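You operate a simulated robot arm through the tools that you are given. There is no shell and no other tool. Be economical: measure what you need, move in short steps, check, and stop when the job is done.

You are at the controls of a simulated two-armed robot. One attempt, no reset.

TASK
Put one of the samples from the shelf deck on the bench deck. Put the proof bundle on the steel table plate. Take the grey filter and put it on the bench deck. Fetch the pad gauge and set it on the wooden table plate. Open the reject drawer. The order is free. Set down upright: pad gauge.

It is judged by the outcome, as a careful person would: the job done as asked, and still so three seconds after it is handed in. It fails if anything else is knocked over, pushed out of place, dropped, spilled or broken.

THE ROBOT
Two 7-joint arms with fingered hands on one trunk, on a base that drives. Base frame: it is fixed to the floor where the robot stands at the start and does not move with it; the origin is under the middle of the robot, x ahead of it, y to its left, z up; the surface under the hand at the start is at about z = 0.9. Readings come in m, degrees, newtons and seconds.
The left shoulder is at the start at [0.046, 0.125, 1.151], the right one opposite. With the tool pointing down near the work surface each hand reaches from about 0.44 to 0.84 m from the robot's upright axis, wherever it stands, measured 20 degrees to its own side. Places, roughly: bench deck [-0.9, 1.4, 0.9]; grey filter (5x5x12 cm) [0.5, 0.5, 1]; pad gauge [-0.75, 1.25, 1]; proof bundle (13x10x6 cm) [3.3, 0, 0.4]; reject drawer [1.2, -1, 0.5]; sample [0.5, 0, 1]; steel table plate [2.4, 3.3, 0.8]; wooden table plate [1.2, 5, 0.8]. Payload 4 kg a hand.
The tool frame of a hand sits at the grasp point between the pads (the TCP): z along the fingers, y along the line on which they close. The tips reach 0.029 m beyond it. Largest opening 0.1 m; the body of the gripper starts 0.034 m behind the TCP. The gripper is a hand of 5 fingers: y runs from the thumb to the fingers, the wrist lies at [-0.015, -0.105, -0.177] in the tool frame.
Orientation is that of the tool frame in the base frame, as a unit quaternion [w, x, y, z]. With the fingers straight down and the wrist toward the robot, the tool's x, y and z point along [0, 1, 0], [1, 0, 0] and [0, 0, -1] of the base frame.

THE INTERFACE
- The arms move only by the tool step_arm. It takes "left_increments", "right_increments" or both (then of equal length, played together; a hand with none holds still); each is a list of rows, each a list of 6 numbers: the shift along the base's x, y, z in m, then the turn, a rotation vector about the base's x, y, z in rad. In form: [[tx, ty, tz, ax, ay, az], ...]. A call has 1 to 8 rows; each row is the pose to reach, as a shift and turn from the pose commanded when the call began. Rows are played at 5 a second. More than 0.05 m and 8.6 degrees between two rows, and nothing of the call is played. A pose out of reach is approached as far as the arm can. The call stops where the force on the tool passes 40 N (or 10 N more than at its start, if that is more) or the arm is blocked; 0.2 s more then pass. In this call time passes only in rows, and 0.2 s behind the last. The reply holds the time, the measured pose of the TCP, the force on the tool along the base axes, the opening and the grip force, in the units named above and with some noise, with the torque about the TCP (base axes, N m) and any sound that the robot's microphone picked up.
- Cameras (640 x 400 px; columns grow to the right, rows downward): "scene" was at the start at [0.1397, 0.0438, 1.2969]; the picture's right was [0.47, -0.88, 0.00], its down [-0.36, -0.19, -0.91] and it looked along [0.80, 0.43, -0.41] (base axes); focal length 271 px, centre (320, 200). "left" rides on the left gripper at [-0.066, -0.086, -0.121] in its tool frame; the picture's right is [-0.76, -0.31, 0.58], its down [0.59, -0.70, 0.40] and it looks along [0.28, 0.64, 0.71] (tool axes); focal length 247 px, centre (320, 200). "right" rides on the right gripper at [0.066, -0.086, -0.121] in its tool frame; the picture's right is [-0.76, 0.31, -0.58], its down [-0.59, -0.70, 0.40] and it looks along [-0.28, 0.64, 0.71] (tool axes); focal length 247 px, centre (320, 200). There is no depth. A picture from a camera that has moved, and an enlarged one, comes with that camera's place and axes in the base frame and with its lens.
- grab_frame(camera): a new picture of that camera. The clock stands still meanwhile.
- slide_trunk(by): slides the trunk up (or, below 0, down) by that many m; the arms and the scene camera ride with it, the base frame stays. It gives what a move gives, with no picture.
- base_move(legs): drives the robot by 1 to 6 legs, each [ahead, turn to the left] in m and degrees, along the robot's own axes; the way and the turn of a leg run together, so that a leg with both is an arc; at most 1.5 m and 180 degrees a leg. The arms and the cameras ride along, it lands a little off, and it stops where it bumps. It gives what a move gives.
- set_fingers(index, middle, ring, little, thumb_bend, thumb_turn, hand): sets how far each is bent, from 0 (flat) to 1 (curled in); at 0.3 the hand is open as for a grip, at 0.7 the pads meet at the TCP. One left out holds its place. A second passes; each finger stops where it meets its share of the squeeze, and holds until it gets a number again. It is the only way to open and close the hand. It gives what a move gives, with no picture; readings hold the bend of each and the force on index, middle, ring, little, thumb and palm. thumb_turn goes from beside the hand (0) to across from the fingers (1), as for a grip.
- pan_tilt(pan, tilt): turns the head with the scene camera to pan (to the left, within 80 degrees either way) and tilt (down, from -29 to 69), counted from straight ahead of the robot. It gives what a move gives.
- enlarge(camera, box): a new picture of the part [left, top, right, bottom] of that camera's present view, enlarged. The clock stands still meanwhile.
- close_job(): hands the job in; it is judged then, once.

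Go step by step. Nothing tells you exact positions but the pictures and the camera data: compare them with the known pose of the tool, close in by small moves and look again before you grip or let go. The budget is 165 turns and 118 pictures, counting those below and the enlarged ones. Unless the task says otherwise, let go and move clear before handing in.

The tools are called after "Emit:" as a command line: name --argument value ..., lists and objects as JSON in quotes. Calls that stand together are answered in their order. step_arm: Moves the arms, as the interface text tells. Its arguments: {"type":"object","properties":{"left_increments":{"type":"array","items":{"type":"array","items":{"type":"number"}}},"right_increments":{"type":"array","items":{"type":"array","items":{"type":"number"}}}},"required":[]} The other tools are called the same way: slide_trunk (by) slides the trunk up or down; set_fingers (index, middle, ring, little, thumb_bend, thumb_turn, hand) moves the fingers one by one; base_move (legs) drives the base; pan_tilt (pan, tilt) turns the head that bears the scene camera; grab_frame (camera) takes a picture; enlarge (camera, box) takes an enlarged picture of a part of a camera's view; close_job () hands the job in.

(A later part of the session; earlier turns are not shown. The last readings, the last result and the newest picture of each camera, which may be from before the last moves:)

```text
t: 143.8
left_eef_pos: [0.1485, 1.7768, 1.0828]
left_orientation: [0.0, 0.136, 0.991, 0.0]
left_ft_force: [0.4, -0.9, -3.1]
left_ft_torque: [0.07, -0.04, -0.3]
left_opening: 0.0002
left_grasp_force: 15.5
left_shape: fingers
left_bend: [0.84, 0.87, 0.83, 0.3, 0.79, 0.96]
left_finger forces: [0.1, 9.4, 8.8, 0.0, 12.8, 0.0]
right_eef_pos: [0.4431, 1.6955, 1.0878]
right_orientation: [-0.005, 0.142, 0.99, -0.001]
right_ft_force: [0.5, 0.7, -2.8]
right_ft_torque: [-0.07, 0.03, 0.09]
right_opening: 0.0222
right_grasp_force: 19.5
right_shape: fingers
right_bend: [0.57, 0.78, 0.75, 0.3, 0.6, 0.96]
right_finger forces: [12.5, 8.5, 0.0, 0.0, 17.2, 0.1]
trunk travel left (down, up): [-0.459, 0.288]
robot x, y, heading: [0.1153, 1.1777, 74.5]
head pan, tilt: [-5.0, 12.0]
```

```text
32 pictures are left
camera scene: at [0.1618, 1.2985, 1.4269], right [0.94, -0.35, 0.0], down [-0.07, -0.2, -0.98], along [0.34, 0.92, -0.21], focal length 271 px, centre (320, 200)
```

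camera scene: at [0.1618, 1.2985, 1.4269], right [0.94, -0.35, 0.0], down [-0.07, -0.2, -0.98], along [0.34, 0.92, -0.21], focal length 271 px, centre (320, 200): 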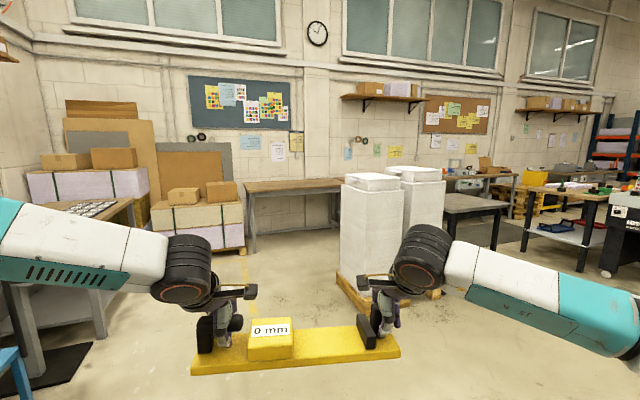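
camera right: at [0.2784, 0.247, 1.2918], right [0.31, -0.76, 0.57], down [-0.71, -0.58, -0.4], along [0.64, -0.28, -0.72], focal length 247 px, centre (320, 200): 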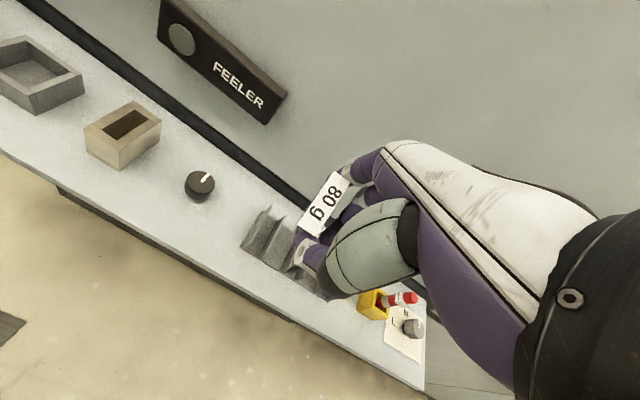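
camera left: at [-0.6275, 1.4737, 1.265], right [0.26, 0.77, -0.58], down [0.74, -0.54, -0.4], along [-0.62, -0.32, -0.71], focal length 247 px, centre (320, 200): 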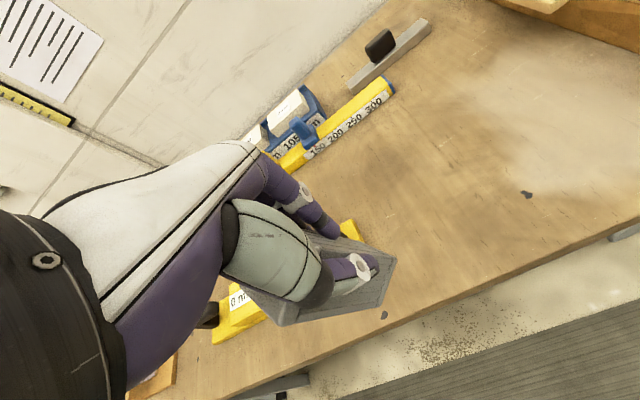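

The way to the wooden table is clear left of the paper pallet. I'll drive there in stages and look again.

Emit:
base_move --legs '[[0, 5.5], [1.5, 0], [0.7, 0], [0, -15], [0.65, 0], [0, 25]]'

Emit:
pan_tilt --pan 0 --tilt 25

Emit:
grab_frame --camera "scene"

```text
t: 160.6
left_eef_pos: [0.6412, 4.5285, 1.0826]
left_orientation: [0.001, 0.005, 1.0, -0.002]
left_ft_force: [-0.1, 0.0, -2.9]
left_ft_torque: [0.06, 0.0, -0.31]
left_opening: 0.0002
left_grasp_force: 15.4
left_shape: fingers
left_bend: [0.84, 0.87, 0.83, 0.3, 0.79, 0.96]
left_finger forces: [0.1, 9.1, 8.9, 0.0, 12.3, 0.0]
right_eef_pos: [0.946, 4.526, 1.0883]
right_orientation: [-0.005, 0.011, 1.0, 0.0]
right_ft_force: [-1.0, 0.9, -2.3]
right_ft_torque: [-0.05, 0.03, 0.14]
right_opening: 0.0221
right_grasp_force: 18.9
right_shape: fingers
right_bend: [0.57, 0.78, 0.75, 0.3, 0.6, 0.96]
right_finger forces: [12.9, 8.2, 0.0, 0.0, 17.2, 0.1]
trunk travel left (down, up): [-0.459, 0.288]
robot x, y, heading: [0.7656, 3.9404, 89.6]
head pan, tilt: [-5.0, 12.0]
```

```text
t: 161.4
left_eef_pos: [0.642, 4.5295, 1.0836]
left_orientation: [0.0, 0.006, 1.0, 0.0]
left_ft_force: [-0.5, -0.6, -3.1]
left_ft_torque: [0.03, -0.05, -0.32]
left_opening: 0.0
left_grasp_force: 14.8
left_shape: fingers
left_bend: [0.84, 0.87, 0.83, 0.3, 0.79, 0.96]
left_finger forces: [0.0, 9.1, 8.8, 0.0, 12.2, 0.1]
right_eef_pos: [0.9467, 4.5266, 1.087]
right_orientation: [-0.004, 0.012, 1.0, -0.001]
right_ft_force: [0.5, 0.5, -3.2]
right_ft_torque: [-0.06, 0.06, 0.17]
right_opening: 0.0219
right_grasp_force: 19.1
right_shape: fingers
right_bend: [0.57, 0.78, 0.75, 0.3, 0.6, 0.96]
right_finger forces: [12.9, 8.2, 0.0, 0.0, 17.2, 0.1]
trunk travel left (down, up): [-0.459, 0.288]
robot x, y, heading: [0.7696, 3.9381, 89.6]
head pan, tilt: [0.0, 25.0]
```

```text
31 pictures are left
camera scene: at [0.7702, 4.069, 1.4059], right [1.0, -0.01, 0.0], down [0.0, -0.42, -0.91], along [0.01, 0.91, -0.42], focal length 271 px, centre (320, 200)
```

scene: 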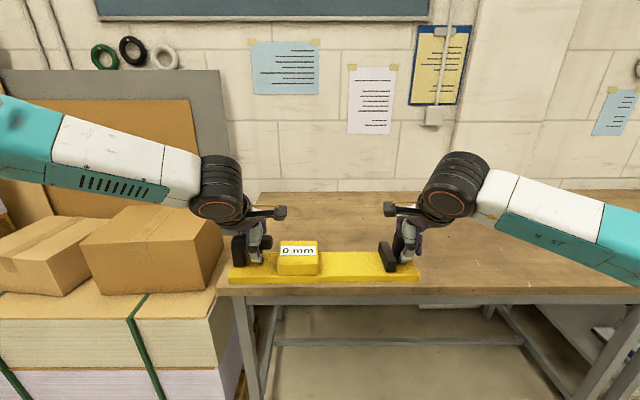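

The wooden table top starts at y ≈ 4.74, x from 0.45. I'll drive in 0.38 m slightly to the right so the gauge hangs over the plate, then check.

Emit:
base_move --legs '[[0, -15], [0.38, 0], [0, 15]]'

Emit:
slide_trunk --by -0.13

Emit:
pan_tilt --pan 0 --tilt 35

Emit:
grab_frame --camera "scene"

```text
t: 165.6
left_eef_pos: [0.7462, 4.904, 1.083]
left_orientation: [0.001, 0.008, 1.0, -0.001]
left_ft_force: [-0.3, -0.2, -3.0]
left_ft_torque: [0.06, -0.02, -0.33]
left_opening: 0.0001
left_grasp_force: 15.1
left_shape: fingers
left_bend: [0.84, 0.87, 0.83, 0.3, 0.79, 0.96]
left_finger forces: [0.1, 9.0, 8.9, 0.0, 12.1, 0.0]
right_eef_pos: [1.0516, 4.9003, 1.0877]
right_orientation: [-0.004, 0.013, 1.0, -0.001]
right_ft_force: [0.5, 0.8, -2.3]
right_ft_torque: [-0.03, 0.02, 0.11]
right_opening: 0.0221
right_grasp_force: 18.7
right_shape: fingers
right_bend: [0.57, 0.78, 0.75, 0.3, 0.6, 0.96]
right_finger forces: [13.0, 8.0, 0.0, 0.0, 17.1, 0.0]
trunk travel left (down, up): [-0.459, 0.288]
robot x, y, heading: [0.874, 4.3132, 89.3]
head pan, tilt: [0.0, 25.0]
```

```text
t: 167.2
left_eef_pos: [0.7459, 4.9035, 0.9527]
left_orientation: [0.001, 0.008, 1.0, -0.001]
left_ft_force: [-1.1, 0.1, -3.7]
left_ft_torque: [0.11, -0.01, -0.31]
left_opening: 0.0
left_grasp_force: 14.5
left_shape: fingers
left_bend: [0.84, 0.87, 0.83, 0.3, 0.79, 0.96]
left_finger forces: [0.0, 8.8, 8.9, 0.0, 11.9, 0.0]
right_eef_pos: [1.0516, 4.8999, 0.9579]
right_orientation: [-0.004, 0.012, 1.0, -0.001]
right_ft_force: [0.1, 0.1, -2.6]
right_ft_torque: [-0.06, 0.03, 0.09]
right_opening: 0.0218
right_grasp_force: 20.0
right_shape: fingers
right_bend: [0.57, 0.78, 0.75, 0.3, 0.6, 0.96]
right_finger forces: [13.0, 8.0, 0.0, 0.0, 17.2, 0.1]
trunk travel left (down, up): [-0.329, 0.418]
robot x, y, heading: [0.8677, 4.3132, 89.5]
head pan, tilt: [0.0, 25.0]
```

```text
t: 167.9
left_eef_pos: [0.7466, 4.9049, 0.9519]
left_orientation: [-0.001, 0.009, 1.0, -0.001]
left_ft_force: [0.1, -1.6, -2.7]
left_ft_torque: [0.09, -0.02, -0.33]
left_opening: 0.0
left_grasp_force: 15.3
left_shape: fingers
left_bend: [0.84, 0.87, 0.83, 0.3, 0.79, 0.96]
left_finger forces: [0.1, 8.9, 8.8, 0.0, 11.9, 0.1]
right_eef_pos: [1.0519, 4.9008, 0.9564]
right_orientation: [-0.004, 0.012, 1.0, -0.001]
right_ft_force: [-0.3, 1.0, -2.7]
right_ft_torque: [-0.03, 0.05, 0.14]
right_opening: 0.022
right_grasp_force: 19.4
right_shape: fingers
right_bend: [0.57, 0.78, 0.75, 0.3, 0.6, 0.96]
right_finger forces: [13.0, 8.0, 0.0, 0.1, 17.1, 0.0]
trunk travel left (down, up): [-0.329, 0.418]
robot x, y, heading: [0.8708, 4.3152, 89.7]
head pan, tilt: [0.0, 35.0]
```

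```text
30 pictures are left
camera scene: at [0.8736, 4.4641, 1.2581], right [1.0, -0.01, 0.0], down [0.0, -0.57, -0.82], along [0.01, 0.82, -0.57], focal length 271 px, centre (320, 200)
```

scene: 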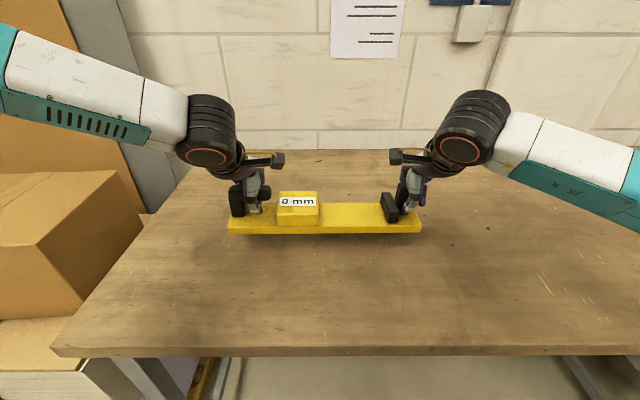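

Clear and centred over an empty plate. I'll lower in steps until contact.

Emit:
slide_trunk --by -0.05

Emit:
slide_trunk --by -0.012

Emit:
enlarge --camera "scene" --box '[200, 150, 450, 280]'

```text
t: 168.8
left_eef_pos: [0.7449, 4.9043, 0.9044]
left_orientation: [0.001, 0.007, 1.0, 0.0]
left_ft_force: [-0.9, 0.3, -3.8]
left_ft_torque: [0.09, -0.08, -0.31]
left_opening: 0.0005
left_grasp_force: 13.9
left_shape: fingers
left_bend: [0.84, 0.87, 0.83, 0.3, 0.79, 0.96]
left_finger forces: [0.0, 8.9, 8.1, 0.1, 10.9, 0.0]
right_eef_pos: [1.0517, 4.9007, 0.9104]
right_orientation: [-0.006, 0.013, 1.0, 0.003]
right_ft_force: [0.2, 0.3, 16.9]
right_ft_torque: [-0.2, 0.18, 0.14]
right_opening: 0.022
right_grasp_force: 23.2
right_shape: fingers
right_bend: [0.56, 0.79, 0.75, 0.3, 0.6, 0.96]
right_finger forces: [17.1, 7.2, 0.0, 0.0, 22.0, 0.0]
trunk travel left (down, up): [-0.279, 0.468]
robot x, y, heading: [0.8734, 4.3127, 89.7]
head pan, tilt: [0.0, 35.0]
```

```text
t: 169.4
left_eef_pos: [0.7458, 4.9026, 0.8956]
left_orientation: [0.002, 0.007, 1.0, 0.005]
left_ft_force: [-6.2, 0.7, 16.7]
left_ft_torque: [-0.16, -0.08, -0.39]
left_opening: 0.0001
left_grasp_force: 27.1
left_shape: fingers
left_bend: [0.84, 0.88, 0.84, 0.3, 0.81, 0.96]
left_finger forces: [0.1, 5.5, 10.7, 0.1, 36.9, 0.0]
right_eef_pos: [1.0506, 4.8991, 0.9025]
right_orientation: [-0.007, 0.012, 1.0, 0.004]
right_ft_force: [0.0, 3.6, 32.3]
right_ft_torque: [-0.6, 0.2, 0.13]
right_opening: 0.0232
right_grasp_force: 28.8
right_shape: fingers
right_bend: [0.54, 0.8, 0.75, 0.3, 0.73, 0.96]
right_finger forces: [26.4, 4.5, 0.0, 0.0, 25.6, 0.0]
trunk travel left (down, up): [-0.267, 0.48]
robot x, y, heading: [0.8717, 4.3137, 89.7]
head pan, tilt: [0.0, 35.0]
```

```text
2.56 times, centred on (325, 215) of scene
camera zoom: at [0.8725, 4.4775, 1.1956], right [1.0, -0.01, 0.0], down [0.0, -0.57, -0.82], along [0.01, 0.82, -0.57], focal length 693 px, centre (307, 162)
```

zoom: 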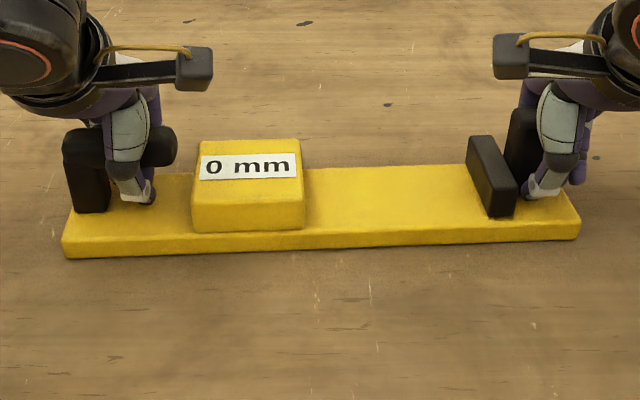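

Both ends rest on the plate. I'll relieve the pressure, open both hands, and lift off.

Emit:
slide_trunk --by 0.007

Emit:
set_fingers --hand "right" --index 0.3 --middle 0.3 --ring 0.3 --little 0.3 --thumb_bend 0.3

Emit:
set_fingers --hand "left" --index 0.3 --middle 0.3 --ring 0.3 --little 0.3 --thumb_bend 0.3

Emit:
enlarge --camera "scene" --box '[200, 150, 450, 280]'

```text
t: 170.0
left_eef_pos: [0.7448, 4.9012, 0.8956]
left_orientation: [0.0, 0.007, 1.0, -0.003]
left_ft_force: [-3.6, 0.1, -4.8]
left_ft_torque: [0.23, -0.03, -0.34]
left_opening: 0.0
left_grasp_force: 15.0
left_shape: fingers
left_bend: [0.84, 0.88, 0.84, 0.3, 0.8, 0.96]
left_finger forces: [0.0, 7.1, 9.7, 0.0, 13.8, 0.0]
right_eef_pos: [1.0523, 4.8988, 0.9033]
right_orientation: [-0.004, 0.012, 1.0, -0.001]
right_ft_force: [0.2, -0.3, 18.9]
right_ft_torque: [-0.46, 0.14, 0.09]
right_opening: 0.0228
right_grasp_force: 24.3
right_shape: fingers
right_bend: [0.54, 0.8, 0.75, 0.3, 0.73, 0.96]
right_finger forces: [21.2, 4.0, 0.0, 0.0, 23.7, 0.1]
trunk travel left (down, up): [-0.274, 0.473]
robot x, y, heading: [0.8721, 4.3154, 89.7]
head pan, tilt: [0.0, 35.0]
```

```text
t: 171.0
left_eef_pos: [0.7456, 4.9038, 0.8966]
left_orientation: [0.001, 0.008, 1.0, -0.001]
left_ft_force: [0.5, -0.3, -3.4]
left_ft_torque: [0.1, -0.01, -0.24]
left_opening: 0.0
left_grasp_force: 12.6
left_shape: fingers
left_bend: [0.84, 0.88, 0.83, 0.3, 0.8, 0.96]
left_finger forces: [0.1, 7.6, 7.7, 0.1, 10.6, 0.0]
right_eef_pos: [1.0528, 4.9002, 0.9018]
right_orientation: [-0.004, 0.012, 1.0, -0.002]
right_ft_force: [0.7, 0.0, 0.6]
right_ft_torque: [0.02, 0.03, -0.01]
right_opening: 0.0987
right_grasp_force: 0.1
right_shape: fingers
right_bend: [0.3, 0.3, 0.3, 0.3, 0.3, 0.97]
right_finger forces: [0.0, 0.0, 0.0, 0.0, 0.1, 0.0]
trunk travel left (down, up): [-0.274, 0.473]
robot x, y, heading: [0.871, 4.3156, 89.6]
head pan, tilt: [0.0, 35.0]
```

```text
t: 172.0
left_eef_pos: [0.7472, 4.9047, 0.8979]
left_orientation: [-0.001, 0.007, 1.0, -0.001]
left_ft_force: [0.6, 0.0, -0.7]
left_ft_torque: [0.04, 0.02, 0.0]
left_opening: 0.0984
left_grasp_force: 0.0
left_shape: fingers
left_bend: [0.3, 0.3, 0.3, 0.3, 0.3, 0.97]
left_finger forces: [0.0, 0.0, 0.0, 0.0, 0.0, 0.0]
right_eef_pos: [1.0518, 4.9007, 0.9024]
right_orientation: [-0.005, 0.013, 1.0, -0.001]
right_ft_force: [0.3, -0.6, -1.0]
right_ft_torque: [-0.03, -0.01, 0.0]
right_opening: 0.0986
right_grasp_force: 0.0
right_shape: fingers
right_bend: [0.3, 0.3, 0.3, 0.3, 0.3, 0.97]
right_finger forces: [0.1, 0.0, 0.1, 0.1, 0.0, 0.0]
trunk travel left (down, up): [-0.274, 0.473]
robot x, y, heading: [0.8718, 4.3118, 89.7]
head pan, tilt: [0.0, 35.0]
```

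```text
2.56 times, centred on (325, 215) of scene
camera zoom: at [0.8737, 4.4791, 1.2017], right [1.0, -0.01, 0.0], down [0.0, -0.57, -0.82], along [0.01, 0.82, -0.57], focal length 693 px, centre (307, 162)
```

zoom: 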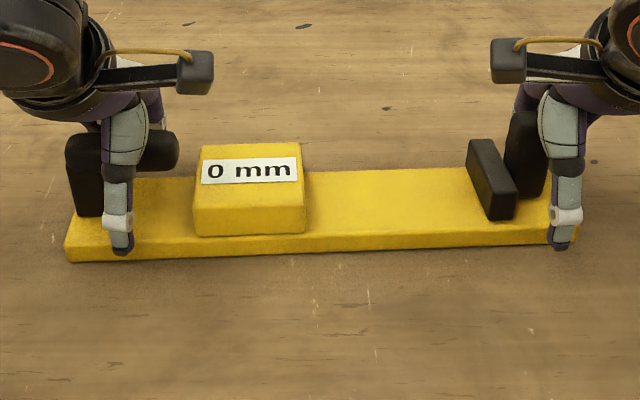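

The pad gauge stands upright on the wooden plate. I'll raise, back off, and drive south to look east for the steel table and the proof bundle.

Emit:
slide_trunk --by 0.2

Emit:
base_move --legs '[[-0.35, 0], [0, 165], [1.5, 0], [0.2, 0], [0, 90]]'

Emit:
pan_tilt --pan 0 --tilt 12

Emit:
grab_frame --camera "scene"

```text
t: 174.2
left_eef_pos: [0.7466, 4.9036, 1.0981]
left_orientation: [0.001, 0.007, 1.0, -0.001]
left_ft_force: [0.0, -0.5, 0.0]
left_ft_torque: [0.02, -0.04, -0.01]
left_opening: 0.0983
left_grasp_force: 0.0
left_shape: fingers
left_bend: [0.3, 0.3, 0.3, 0.3, 0.3, 0.97]
left_finger forces: [0.1, 0.0, 0.1, 0.1, 0.1, 0.1]
right_eef_pos: [1.052, 4.901, 1.1027]
right_orientation: [-0.005, 0.012, 1.0, -0.002]
right_ft_force: [-0.3, 0.2, 0.1]
right_ft_torque: [-0.02, 0.0, 0.0]
right_opening: 0.0987
right_grasp_force: 0.1
right_shape: fingers
right_bend: [0.3, 0.3, 0.3, 0.3, 0.3, 0.97]
right_finger forces: [0.0, 0.0, 0.0, 0.0, 0.0, 0.1]
trunk travel left (down, up): [-0.474, 0.273]
robot x, y, heading: [0.8737, 4.3165, 89.8]
head pan, tilt: [0.0, 35.0]
```

```text
t: 178.1
left_eef_pos: [0.5871, 4.4924, 1.0991]
left_orientation: [0.001, -0.13, 0.992, -0.001]
left_ft_force: [0.1, 1.2, -0.9]
left_ft_torque: [0.0, 0.0, 0.02]
left_opening: 0.0983
left_grasp_force: 0.1
left_shape: fingers
left_bend: [0.3, 0.3, 0.3, 0.3, 0.3, 0.98]
left_finger forces: [0.1, 0.1, 0.1, 0.1, 0.1, 0.0]
right_eef_pos: [0.8813, 4.5731, 1.1035]
right_orientation: [-0.005, -0.124, 0.992, -0.002]
right_ft_force: [1.0, 0.3, -0.5]
right_ft_torque: [0.01, 0.01, 0.0]
right_opening: 0.0986
right_grasp_force: 0.1
right_shape: fingers
right_bend: [0.3, 0.3, 0.3, 0.3, 0.3, 0.98]
right_finger forces: [0.0, 0.0, 0.1, 0.1, 0.1, 0.0]
trunk travel left (down, up): [-0.474, 0.273]
robot x, y, heading: [0.8665, 3.9587, 105.3]
head pan, tilt: [0.0, 35.0]
stopped in leg 2: the robot was blocked; the commanded pose is now the measured one
```

```text
t: 179.0
left_eef_pos: [0.5874, 4.4932, 1.0961]
left_orientation: [0.001, -0.131, 0.991, -0.001]
left_ft_force: [0.3, -0.5, -0.5]
left_ft_torque: [0.01, -0.02, -0.02]
left_opening: 0.0985
left_grasp_force: 0.0
left_shape: fingers
left_bend: [0.3, 0.3, 0.3, 0.3, 0.3, 0.98]
left_finger forces: [0.1, 0.0, 0.0, 0.0, 0.0, 0.1]
right_eef_pos: [0.8811, 4.5719, 1.1028]
right_orientation: [-0.004, -0.125, 0.992, -0.001]
right_ft_force: [0.6, 0.2, -0.1]
right_ft_torque: [-0.03, 0.01, -0.03]
right_opening: 0.0985
right_grasp_force: 0.1
right_shape: fingers
right_bend: [0.3, 0.3, 0.3, 0.3, 0.3, 0.98]
right_finger forces: [0.1, 0.1, 0.0, 0.0, 0.0, 0.0]
trunk travel left (down, up): [-0.474, 0.273]
robot x, y, heading: [0.8671, 3.9579, 105.2]
head pan, tilt: [0.0, 12.0]
```

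```text
27 pictures are left
camera scene: at [0.8349, 4.0833, 1.4421], right [0.97, 0.26, 0.0], down [0.05, -0.2, -0.98], along [-0.26, 0.94, -0.21], focal length 271 px, centre (320, 200)
```

scene: 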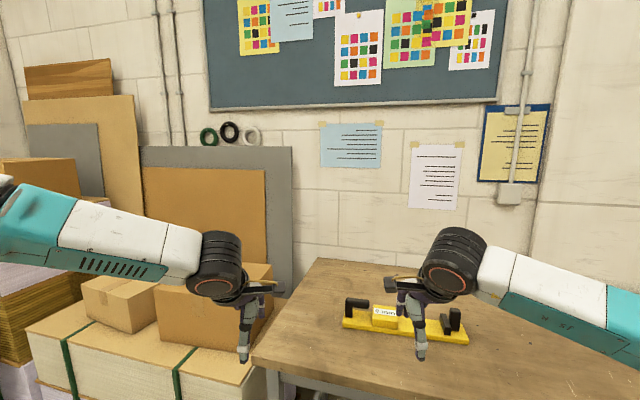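

Something stopped the turn, probably the pallet behind me. I'll move forward a little, swing left away from it, then go south.

Emit:
base_move --legs '[[0.14, 0], [0, 70], [0.35, 0], [0, 92], [1.5, 0]]'

```text
t: 196.5
left_eef_pos: [0.5619, 2.0035, 1.0974]
left_orientation: [-0.001, 1.0, -0.017, -0.001]
left_ft_force: [-0.7, 0.1, -1.0]
left_ft_torque: [0.01, 0.03, -0.02]
left_opening: 0.0984
left_grasp_force: 0.1
left_shape: fingers
left_bend: [0.3, 0.3, 0.3, 0.3, 0.3, 0.98]
left_finger forces: [0.0, 0.0, 0.0, 0.0, 0.0, 0.1]
right_eef_pos: [0.2568, 2.0122, 1.1028]
right_orientation: [-0.001, 1.0, -0.024, 0.005]
right_ft_force: [0.3, 1.1, -0.1]
right_ft_torque: [0.02, -0.01, 0.03]
right_opening: 0.0987
right_grasp_force: 0.1
right_shape: fingers
right_bend: [0.3, 0.3, 0.3, 0.3, 0.3, 0.98]
right_finger forces: [0.1, 0.0, 0.0, 0.0, 0.1, 0.0]
trunk travel left (down, up): [-0.474, 0.273]
robot x, y, heading: [0.4467, 2.5933, -91.7]
head pan, tilt: [0.0, 12.0]
```

Emit:
base_move --legs '[[0.4, 0], [0, 92]]'

Emit:
pan_tilt --pan 0 --tilt 10

Emit:
grab_frame --camera "scene"

```text
t: 203.0
left_eef_pos: [1.0248, 2.3331, 1.0975]
left_orientation: [0.0, 0.708, 0.706, -0.001]
left_ft_force: [0.7, 0.0, 0.4]
left_ft_torque: [-0.01, -0.03, -0.02]
left_opening: 0.0985
left_grasp_force: 0.1
left_shape: fingers
left_bend: [0.3, 0.3, 0.3, 0.3, 0.3, 0.98]
left_finger forces: [0.0, 0.0, 0.1, 0.1, 0.0, 0.0]
right_eef_pos: [1.0245, 2.029, 1.1023]
right_orientation: [-0.003, 0.712, 0.702, 0.002]
right_ft_force: [-0.3, 1.1, 0.0]
right_ft_torque: [-0.04, 0.01, 0.0]
right_opening: 0.0988
right_grasp_force: 0.0
right_shape: fingers
right_bend: [0.3, 0.3, 0.3, 0.3, 0.3, 0.98]
right_finger forces: [0.0, 0.1, 0.0, 0.0, 0.0, 0.0]
trunk travel left (down, up): [-0.474, 0.273]
robot x, y, heading: [0.4348, 2.201, 0.4]
head pan, tilt: [0.0, 12.0]
```

```text
t: 203.6
left_eef_pos: [1.0249, 2.333, 1.0977]
left_orientation: [0.0, 0.708, 0.706, -0.001]
left_ft_force: [0.3, 0.4, 0.7]
left_ft_torque: [0.0, -0.02, 0.01]
left_opening: 0.0985
left_grasp_force: 0.0
left_shape: fingers
left_bend: [0.3, 0.3, 0.3, 0.3, 0.3, 0.98]
left_finger forces: [0.1, 0.1, 0.1, 0.0, 0.0, 0.1]
right_eef_pos: [1.025, 2.0279, 1.1032]
right_orientation: [-0.003, 0.711, 0.703, 0.003]
right_ft_force: [0.5, 0.4, 0.7]
right_ft_torque: [0.0, -0.04, 0.0]
right_opening: 0.0987
right_grasp_force: 0.1
right_shape: fingers
right_bend: [0.3, 0.3, 0.3, 0.3, 0.3, 0.98]
right_finger forces: [0.0, 0.0, 0.0, 0.0, 0.0, 0.1]
trunk travel left (down, up): [-0.474, 0.273]
robot x, y, heading: [0.4361, 2.2009, 0.2]
head pan, tilt: [0.0, 10.0]
```

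```text
26 pictures are left
camera scene: at [0.5662, 2.2007, 1.4454], right [0.0, -1.0, 0.0], down [-0.17, 0.0, -0.98], along [0.98, 0.0, -0.17], focal length 271 px, centre (320, 200)
```

scene: 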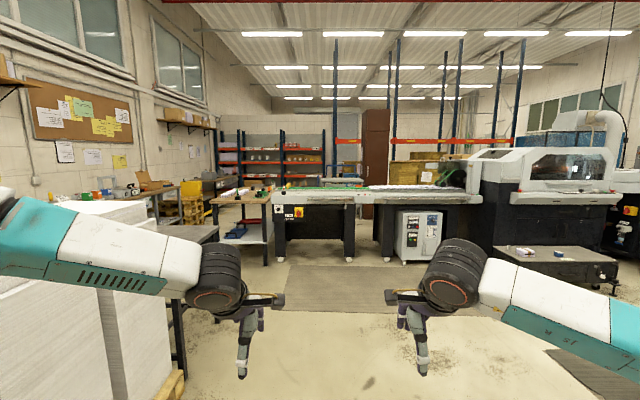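

I see the low bench with items around [3.3, -0.1, 0.4] to the right, and the grey steel table behind the paper stacks to the left. I'll enlarge the low bench.

Emit:
enlarge --camera "scene" --box '[470, 220, 640, 310]'

```text
3.76 times, centred on (555, 265) of scene
camera zoom: at [0.5662, 2.2007, 1.4454], right [0.0, -1.0, 0.0], down [-0.17, 0.0, -0.98], along [0.98, 0.0, -0.17], focal length 1019 px, centre (-565, -45)
```

zoom: 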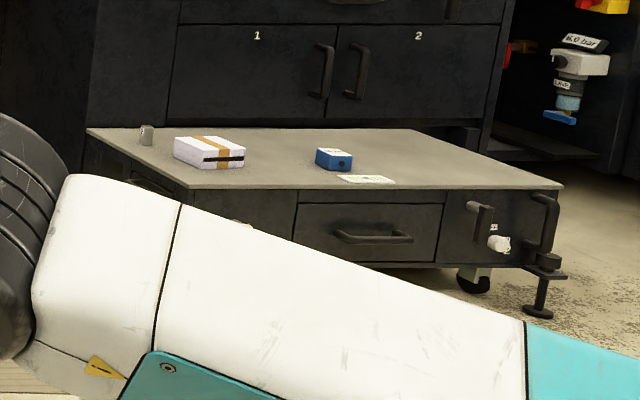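

The proof bundle (white with a brown band) is at about [3.25, 0.03, 0.4] on the low cart, x from 3.06. I'll drive east, then south, and face the cart.

Emit:
base_move --legs '[[1.5, 0], [0.55, 0], [0, -90], [1.5, 0], [0.58, 0], [0, 90]]'

Emit:
pan_tilt --pan 0 --tilt 45

Emit:
grab_frame --camera "scene"

```text
t: 231.5
left_eef_pos: [3.0952, 0.2499, 1.0983]
left_orientation: [-0.001, 0.711, 0.703, -0.001]
left_ft_force: [0.3, 0.8, -0.5]
left_ft_torque: [0.02, 0.01, -0.01]
left_opening: 0.0986
left_grasp_force: 0.3
left_shape: fingers
left_bend: [0.3, 0.3, 0.3, 0.3, 0.3, 0.98]
left_finger forces: [0.1, 0.0, 0.0, 0.0, 0.1, 0.0]
right_eef_pos: [3.0919, -0.055, 1.1035]
right_orientation: [-0.003, 0.715, 0.699, 0.002]
right_ft_force: [0.3, 0.0, 1.2]
right_ft_torque: [-0.02, 0.03, 0.0]
right_opening: 0.099
right_grasp_force: 0.1
right_shape: fingers
right_bend: [0.3, 0.3, 0.3, 0.3, 0.3, 0.98]
right_finger forces: [0.1, 0.1, 0.0, 0.0, 0.0, 0.0]
trunk travel left (down, up): [-0.474, 0.273]
robot x, y, heading: [2.5065, 0.1215, -0.5]
head pan, tilt: [0.0, 10.0]
```

```text
t: 232.6
left_eef_pos: [3.0927, 0.2501, 1.0986]
left_orientation: [0.0, 0.712, 0.702, -0.001]
left_ft_force: [0.6, 0.4, 0.4]
left_ft_torque: [0.0, 0.02, 0.03]
left_opening: 0.0985
left_grasp_force: 0.2
left_shape: fingers
left_bend: [0.3, 0.3, 0.3, 0.3, 0.3, 0.98]
left_finger forces: [0.0, 0.0, 0.0, 0.1, 0.0, 0.0]
right_eef_pos: [3.0912, -0.0545, 1.1022]
right_orientation: [-0.003, 0.715, 0.699, 0.003]
right_ft_force: [0.2, 0.8, -0.5]
right_ft_torque: [0.01, 0.0, -0.01]
right_opening: 0.099
right_grasp_force: 0.0
right_shape: fingers
right_bend: [0.3, 0.3, 0.3, 0.3, 0.3, 0.98]
right_finger forces: [0.1, 0.1, 0.0, 0.1, 0.0, 0.0]
trunk travel left (down, up): [-0.474, 0.273]
robot x, y, heading: [2.5039, 0.1236, -0.5]
head pan, tilt: [0.0, 45.0]
```

```text
24 pictures are left
camera scene: at [2.6231, 0.1231, 1.3906], right [-0.01, -1.0, 0.0], down [-0.71, 0.01, -0.71], along [0.71, -0.01, -0.71], focal length 271 px, centre (320, 200)
```

scene: 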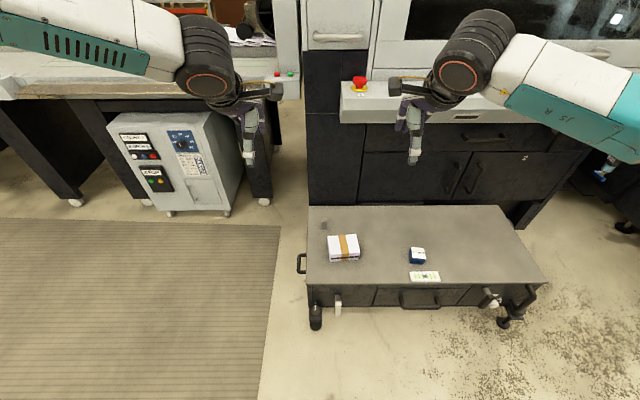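

Emit:
enlarge --camera "scene" --box '[300, 210, 450, 300]'

```text
4.27 times, centred on (375, 255) of scene
camera zoom: at [2.6231, 0.1231, 1.3906], right [-0.01, -1.0, 0.0], down [-0.71, 0.01, -0.71], along [0.71, -0.01, -0.71], focal length 1155 px, centre (85, -35)
```

zoom: 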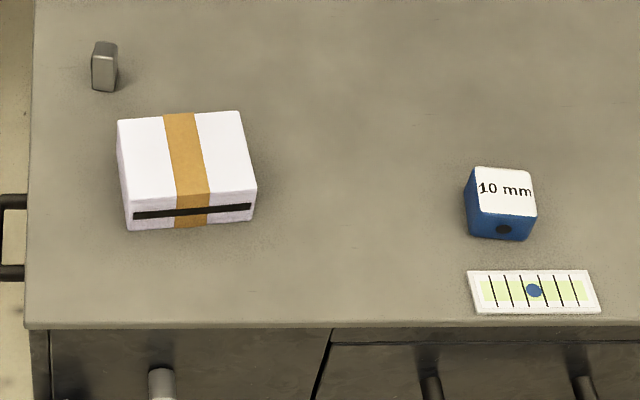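

The bundle's centre is near [3.30, 0.014], top about 0.445, rotated about +6°. I'll drive 12 cm closer, lower the trunk, open the right hand wide and position it above.

Emit:
base_move --legs '[[0.12, 0]]'

Emit:
slide_trunk --by -0.4

Emit:
set_fingers --hand "right" --index 0.1 --middle 0.1 --ring 0.1 --little 0.1 --thumb_bend 0.1

Emit:
step_arm --right_increments '[[0.03, 0.025, -0.02, 0, 0, 0.06], [0.06, 0.05, -0.04, 0, 0, 0.127], [0.085, 0.07, -0.08, 0, 0, 0.127]]'

Emit:
grab_frame --camera "right"

Emit:
grab_frame --camera "scene"

```text
t: 233.8
left_eef_pos: [3.2171, 0.2515, 1.0965]
left_orientation: [-0.001, 0.711, 0.704, -0.002]
left_ft_force: [1.1, 0.3, -0.2]
left_ft_torque: [-0.01, 0.02, -0.02]
left_opening: 0.0987
left_grasp_force: 0.0
left_shape: fingers
left_bend: [0.3, 0.3, 0.3, 0.3, 0.3, 0.98]
left_finger forces: [0.1, 0.0, 0.1, 0.0, 0.1, 0.1]
right_eef_pos: [3.2149, -0.0518, 1.1019]
right_orientation: [-0.004, 0.713, 0.701, 0.001]
right_ft_force: [0.4, -0.2, 0.5]
right_ft_torque: [0.01, 0.04, -0.03]
right_opening: 0.0987
right_grasp_force: 0.0
right_shape: fingers
right_bend: [0.3, 0.3, 0.3, 0.3, 0.3, 0.98]
right_finger forces: [0.0, 0.1, 0.1, 0.1, 0.1, 0.1]
trunk travel left (down, up): [-0.474, 0.273]
robot x, y, heading: [2.6261, 0.1259, -0.2]
head pan, tilt: [0.0, 45.0]
```

```text
t: 237.6
left_eef_pos: [3.2156, 0.2526, 0.6972]
left_orientation: [0.001, 0.709, 0.705, -0.002]
left_ft_force: [-0.4, -0.7, 0.7]
left_ft_torque: [-0.05, -0.03, -0.02]
left_opening: 0.0983
left_grasp_force: 0.0
left_shape: fingers
left_bend: [0.3, 0.3, 0.3, 0.3, 0.3, 0.98]
left_finger forces: [0.0, 0.0, 0.0, 0.1, 0.0, 0.0]
right_eef_pos: [3.2142, -0.0533, 0.7035]
right_orientation: [-0.004, 0.714, 0.7, 0.002]
right_ft_force: [0.0, 0.7, 0.5]
right_ft_torque: [0.02, 0.01, -0.02]
right_opening: 0.0986
right_grasp_force: 0.1
right_shape: fingers
right_bend: [0.3, 0.3, 0.3, 0.3, 0.3, 0.98]
right_finger forces: [0.1, 0.0, 0.1, 0.0, 0.0, 0.1]
trunk travel left (down, up): [-0.074, 0.673]
robot x, y, heading: [2.6241, 0.123, -0.1]
head pan, tilt: [0.0, 45.0]
```

```text
t: 238.6
left_eef_pos: [3.2153, 0.2523, 0.6974]
left_orientation: [0.001, 0.71, 0.704, -0.002]
left_ft_force: [0.8, 0.5, -0.9]
left_ft_torque: [-0.01, 0.01, 0.05]
left_opening: 0.0983
left_grasp_force: 0.1
left_shape: fingers
left_bend: [0.3, 0.3, 0.3, 0.3, 0.3, 0.98]
left_finger forces: [0.0, 0.1, 0.1, 0.0, 0.0, 0.0]
right_eef_pos: [3.2142, -0.0535, 0.7023]
right_orientation: [-0.004, 0.713, 0.701, 0.003]
right_ft_force: [0.5, 0.7, 0.3]
right_ft_torque: [0.0, 0.03, -0.01]
right_opening: 0.1321
right_grasp_force: 0.1
right_shape: fingers
right_bend: [0.1, 0.1, 0.1, 0.1, 0.1, 0.98]
right_finger forces: [0.0, 0.1, 0.0, 0.1, 0.0, 0.0]
trunk travel left (down, up): [-0.074, 0.673]
robot x, y, heading: [2.6265, 0.1246, -0.4]
head pan, tilt: [0.0, 45.0]
```

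```text
refused: row 3 steps farther than a row can; nothing moved
```

```text
22 pictures are left
camera right: at [3.1289, 0.0135, 0.823], right [0.29, -0.77, 0.57], down [-0.71, -0.57, -0.4], along [0.63, -0.29, -0.72], focal length 247 px, centre (320, 200)
```

right: 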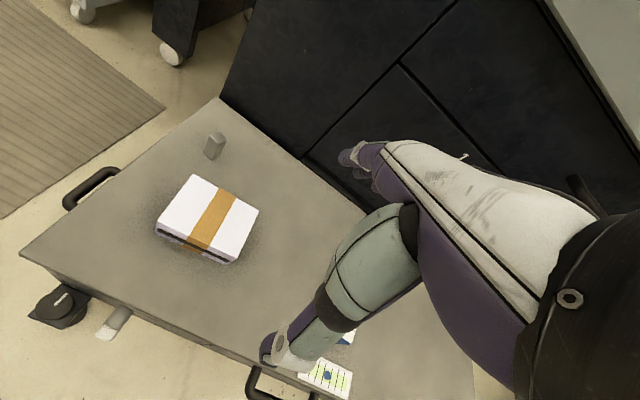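

```text
21 pictures are left
camera scene: at [2.8655, 0.1224, 0.9773], right [0.0, -1.0, 0.0], down [-0.71, 0.0, -0.71], along [0.71, 0.0, -0.71], focal length 271 px, centre (320, 200)
```

scene: 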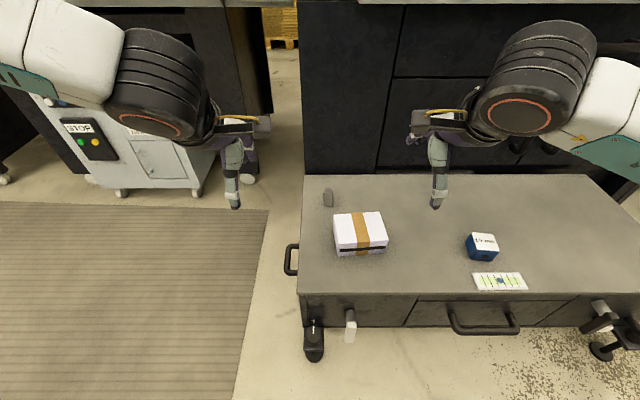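

Triangulated: bundle top centre [3.302, 0.021, 0.443]. I'll move the right hand above it and descend part-way.

Emit:
step_arm --right_increments '[[0.025, 0.022, -0.025, 0, 0, 0.05], [0.05, 0.044, -0.05, 0, 0, 0.1], [0.075, 0.066, -0.075, 0, 0, 0.1], [0.088, 0.075, -0.11, 0, 0, 0.1], [0.088, 0.075, -0.155, 0, 0, 0.1], [0.088, 0.075, -0.185, 0, 0, 0.1]]'

Emit:
enlarge --camera "scene" --box '[270, 100, 470, 280]'

```text
t: 240.0
left_eef_pos: [3.2148, 0.2516, 0.6968]
left_orientation: [0.0, 0.71, 0.704, -0.002]
left_ft_force: [0.3, -0.6, -0.3]
left_ft_torque: [-0.03, 0.02, -0.03]
left_opening: 0.0984
left_grasp_force: 0.0
left_shape: fingers
left_bend: [0.3, 0.3, 0.3, 0.3, 0.3, 0.98]
left_finger forces: [0.1, 0.0, 0.0, 0.0, 0.1, 0.0]
right_eef_pos: [3.3031, 0.0218, 0.5186]
right_orientation: [-0.005, 0.677, 0.736, 0.003]
right_ft_force: [0.1, -0.2, 0.2]
right_ft_torque: [-0.05, -0.01, 0.03]
right_opening: 0.1324
right_grasp_force: 0.0
right_shape: fingers
right_bend: [0.1, 0.1, 0.1, 0.1, 0.1, 0.98]
right_finger forces: [0.0, 0.0, 0.0, 0.0, 0.0, 0.1]
trunk travel left (down, up): [-0.074, 0.673]
robot x, y, heading: [2.6228, 0.1232, -0.3]
head pan, tilt: [0.0, 45.0]
```

```text
2.22 times, centred on (370, 190) of scene
camera zoom: at [2.8657, 0.1224, 0.9772], right [0.0, -1.0, 0.0], down [-0.71, 0.0, -0.71], along [0.71, 0.0, -0.71], focal length 602 px, centre (209, 222)
```

zoom: 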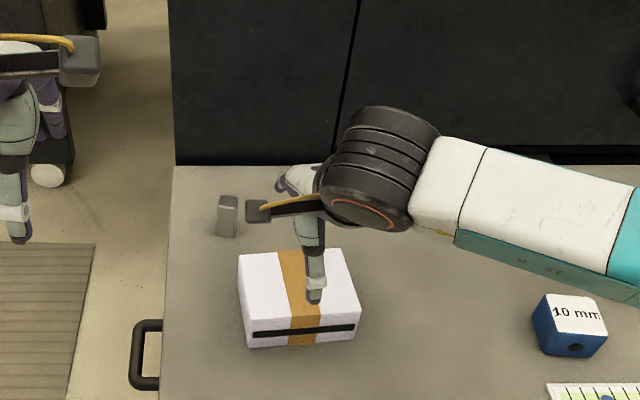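

Emit:
step_arm --right_increments '[[0, 0, -0.03, 0, 0, 0], [0, 0, -0.06, 0, 0, 0], [0, 0, -0.086, 0, 0, 0]]'

Emit:
set_fingers --hand "right" --index 0.5 --middle 0.5 --ring 0.5 --little 0.5 --thumb_bend 0.5

Emit:
enlarge --camera "scene" --box '[270, 100, 470, 280]'

```text
t: 240.8
left_eef_pos: [3.2153, 0.2512, 0.6966]
left_orientation: [-0.001, 0.71, 0.704, -0.002]
left_ft_force: [0.3, -0.4, -0.3]
left_ft_torque: [0.02, 0.02, -0.02]
left_opening: 0.0984
left_grasp_force: 0.1
left_shape: fingers
left_bend: [0.3, 0.3, 0.3, 0.3, 0.3, 0.98]
left_finger forces: [0.0, 0.0, 0.0, 0.0, 0.0, 0.0]
right_eef_pos: [3.3025, 0.0222, 0.4317]
right_orientation: [-0.004, 0.678, 0.735, 0.002]
right_ft_force: [0.7, 0.4, 0.4]
right_ft_torque: [-0.02, 0.0, -0.02]
right_opening: 0.1322
right_grasp_force: 0.1
right_shape: fingers
right_bend: [0.1, 0.1, 0.1, 0.1, 0.1, 0.98]
right_finger forces: [0.0, 0.0, 0.0, 0.0, 0.0, 0.1]
trunk travel left (down, up): [-0.074, 0.673]
robot x, y, heading: [2.6238, 0.1255, -0.1]
head pan, tilt: [0.0, 45.0]
```

```text
t: 241.8
left_eef_pos: [3.2144, 0.2531, 0.699]
left_orientation: [0.002, 0.71, 0.704, -0.001]
left_ft_force: [-0.9, 0.1, -0.8]
left_ft_torque: [-0.01, 0.01, -0.01]
left_opening: 0.0982
left_grasp_force: 0.2
left_shape: fingers
left_bend: [0.3, 0.3, 0.3, 0.3, 0.3, 0.98]
left_finger forces: [0.0, 0.1, 0.0, 0.0, 0.0, 0.1]
right_eef_pos: [3.3033, 0.023, 0.4343]
right_orientation: [-0.002, 0.677, 0.736, 0.005]
right_ft_force: [8.4, 0.7, 15.8]
right_ft_torque: [-0.04, -0.56, 0.25]
right_opening: 0.0967
right_grasp_force: 21.7
right_shape: fingers
right_bend: [0.34, 0.39, 0.39, 0.5, 0.34, 0.96]
right_finger forces: [9.6, 7.3, 9.2, 0.0, 16.2, 0.0]
trunk travel left (down, up): [-0.074, 0.673]
robot x, y, heading: [2.6239, 0.1248, -0.2]
head pan, tilt: [0.0, 45.0]
```

```text
2.22 times, centred on (370, 190) of scene
camera zoom: at [2.8646, 0.1227, 0.9778], right [0.0, -1.0, 0.0], down [-0.71, 0.0, -0.71], along [0.71, 0.0, -0.71], focal length 602 px, centre (209, 222)
```

zoom: 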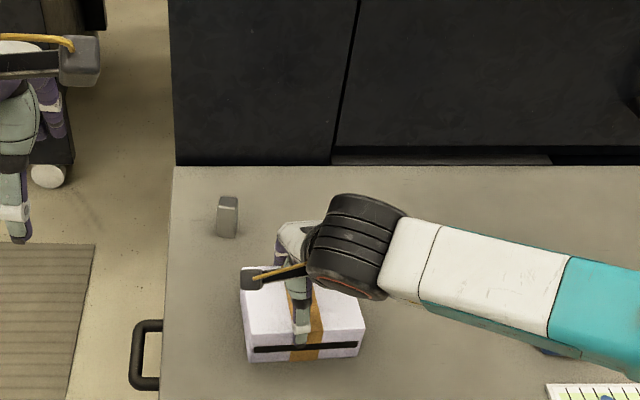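

Gripped along the 10 cm side with three fingers and thumb. I'll squeeze more and lift with the trunk.

Emit:
set_fingers --hand "right" --index 0.7 --middle 0.7 --ring 0.7 --thumb_bend 0.7

Emit:
slide_trunk --by 0.1

Emit:
enlarge --camera "scene" --box '[230, 60, 470, 300]'

```text
t: 242.8
left_eef_pos: [3.2142, 0.2507, 0.6975]
left_orientation: [0.001, 0.71, 0.704, -0.001]
left_ft_force: [0.4, 0.7, -0.6]
left_ft_torque: [0.0, 0.0, 0.0]
left_opening: 0.0985
left_grasp_force: 0.0
left_shape: fingers
left_bend: [0.3, 0.3, 0.3, 0.3, 0.3, 0.98]
left_finger forces: [0.0, 0.0, 0.1, 0.0, 0.0, 0.1]
right_eef_pos: [3.3044, 0.0222, 0.4345]
right_orientation: [-0.004, 0.678, 0.735, 0.004]
right_ft_force: [7.0, 1.2, 19.4]
right_ft_torque: [-0.05, -0.36, 0.42]
right_opening: 0.0971
right_grasp_force: 22.1
right_shape: fingers
right_bend: [0.33, 0.38, 0.38, 0.5, 0.35, 0.96]
right_finger forces: [9.2, 7.3, 9.5, 0.0, 18.1, 0.0]
trunk travel left (down, up): [-0.074, 0.673]
robot x, y, heading: [2.6298, 0.1254, -0.2]
head pan, tilt: [0.0, 45.0]
```

```text
t: 244.2
left_eef_pos: [3.2165, 0.2527, 0.7964]
left_orientation: [-0.001, 0.71, 0.704, -0.002]
left_ft_force: [0.2, 0.1, -0.9]
left_ft_torque: [0.0, 0.05, 0.0]
left_opening: 0.0983
left_grasp_force: 0.1
left_shape: fingers
left_bend: [0.3, 0.3, 0.3, 0.3, 0.3, 0.98]
left_finger forces: [0.0, 0.1, 0.1, 0.0, 0.0, 0.1]
right_eef_pos: [3.3013, 0.0217, 0.5309]
right_orientation: [-0.006, 0.677, 0.736, 0.002]
right_ft_force: [0.0, 0.3, -6.3]
right_ft_torque: [0.04, -0.04, -0.01]
right_opening: 0.0967
right_grasp_force: 20.2
right_shape: fingers
right_bend: [0.34, 0.39, 0.4, 0.5, 0.36, 0.94]
right_finger forces: [7.4, 6.2, 6.5, 0.1, 20.0, 0.0]
trunk travel left (down, up): [-0.174, 0.573]
robot x, y, heading: [2.6235, 0.1236, -0.2]
head pan, tilt: [0.0, 45.0]
```

```text
1.67 times, centred on (350, 180) of scene
camera zoom: at [2.8224, 0.1226, 1.0827], right [0.0, -1.0, 0.0], down [-0.71, 0.0, -0.71], along [0.71, 0.0, -0.71], focal length 451 px, centre (270, 233)
```

zoom: 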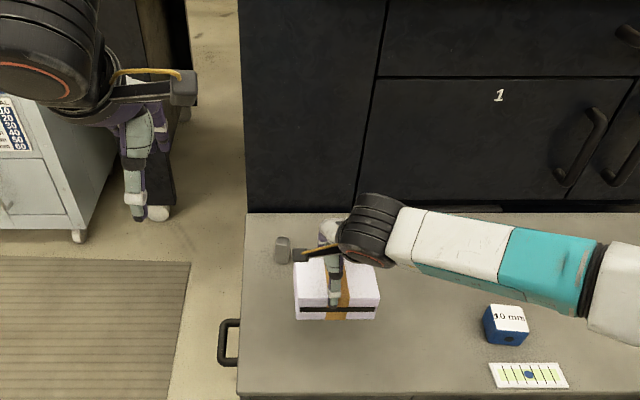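

The bundle is up and level (about 0.6 kg). I'll raise the trunk, back away, turn north and drive toward the steel table.

Emit:
slide_trunk --by 0.38

Emit:
base_move --legs '[[-0.28, 0], [0, 90], [1.5, 0], [0.45, 0]]'

Emit:
pan_tilt --pan 0 --tilt 30

Emit:
grab_frame --camera "scene"

```text
t: 247.8
left_eef_pos: [3.216, 0.252, 1.1765]
left_orientation: [0.0, 0.71, 0.704, -0.002]
left_ft_force: [-0.5, 0.4, 0.1]
left_ft_torque: [0.02, -0.01, -0.01]
left_opening: 0.0984
left_grasp_force: 0.1
left_shape: fingers
left_bend: [0.3, 0.3, 0.3, 0.3, 0.3, 0.98]
left_finger forces: [0.1, 0.0, 0.1, 0.1, 0.1, 0.0]
right_eef_pos: [3.3022, 0.0211, 0.9111]
right_orientation: [-0.005, 0.678, 0.735, 0.002]
right_ft_force: [0.2, -0.3, -6.0]
right_ft_torque: [0.06, -0.02, 0.05]
right_opening: 0.0966
right_grasp_force: 19.8
right_shape: fingers
right_bend: [0.34, 0.39, 0.4, 0.5, 0.36, 0.94]
right_finger forces: [7.3, 6.2, 6.3, 0.0, 19.6, 0.1]
trunk travel left (down, up): [-0.554, 0.193]
robot x, y, heading: [2.6276, 0.1242, -0.0]
head pan, tilt: [0.0, 45.0]
```

```text
t: 263.1
left_eef_pos: [2.2227, 2.6766, 1.1767]
left_orientation: [0.001, 0.006, 1.0, -0.002]
left_ft_force: [-0.3, 0.7, -0.8]
left_ft_torque: [-0.03, 0.0, -0.01]
left_opening: 0.0983
left_grasp_force: 0.0
left_shape: fingers
left_bend: [0.3, 0.3, 0.3, 0.3, 0.3, 0.98]
left_finger forces: [0.0, 0.0, 0.0, 0.1, 0.1, 0.0]
right_eef_pos: [2.4537, 2.7627, 0.9117]
right_orientation: [-0.004, -0.039, 0.999, -0.002]
right_ft_force: [1.0, -0.3, -5.6]
right_ft_torque: [0.05, 0.07, 0.01]
right_opening: 0.0961
right_grasp_force: 18.3
right_shape: fingers
right_bend: [0.34, 0.4, 0.41, 0.5, 0.36, 0.94]
right_finger forces: [6.8, 5.9, 6.0, 0.0, 18.5, 0.0]
trunk travel left (down, up): [-0.554, 0.193]
robot x, y, heading: [2.3465, 2.0882, 89.4]
head pan, tilt: [0.0, 45.0]
```

```text
t: 263.9
left_eef_pos: [2.2239, 2.6766, 1.1769]
left_orientation: [0.0, 0.006, 1.0, -0.001]
left_ft_force: [1.1, 0.0, 1.0]
left_ft_torque: [-0.02, -0.02, 0.04]
left_opening: 0.0986
left_grasp_force: 0.1
left_shape: fingers
left_bend: [0.3, 0.3, 0.3, 0.3, 0.3, 0.98]
left_finger forces: [0.0, 0.1, 0.0, 0.1, 0.1, 0.1]
right_eef_pos: [2.4533, 2.7605, 0.9113]
right_orientation: [-0.005, -0.039, 0.999, -0.003]
right_ft_force: [0.7, 0.2, -5.4]
right_ft_torque: [0.0, 0.04, 0.01]
right_opening: 0.0958
right_grasp_force: 18.3
right_shape: fingers
right_bend: [0.34, 0.4, 0.41, 0.5, 0.36, 0.94]
right_finger forces: [6.7, 5.9, 6.0, 0.0, 18.5, 0.0]
trunk travel left (down, up): [-0.554, 0.193]
robot x, y, heading: [2.3496, 2.0867, 89.6]
head pan, tilt: [0.0, 30.0]
```

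```text
17 pictures are left
camera scene: at [2.3513, 2.2063, 1.4935], right [1.0, -0.01, 0.0], down [0.0, -0.5, -0.87], along [0.01, 0.87, -0.5], focal length 271 px, centre (320, 200)
```

scene: 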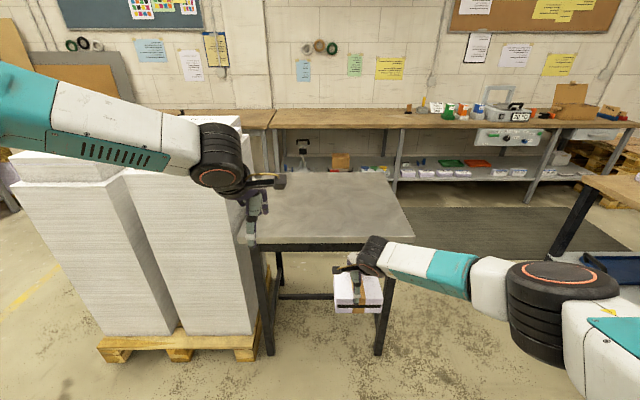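

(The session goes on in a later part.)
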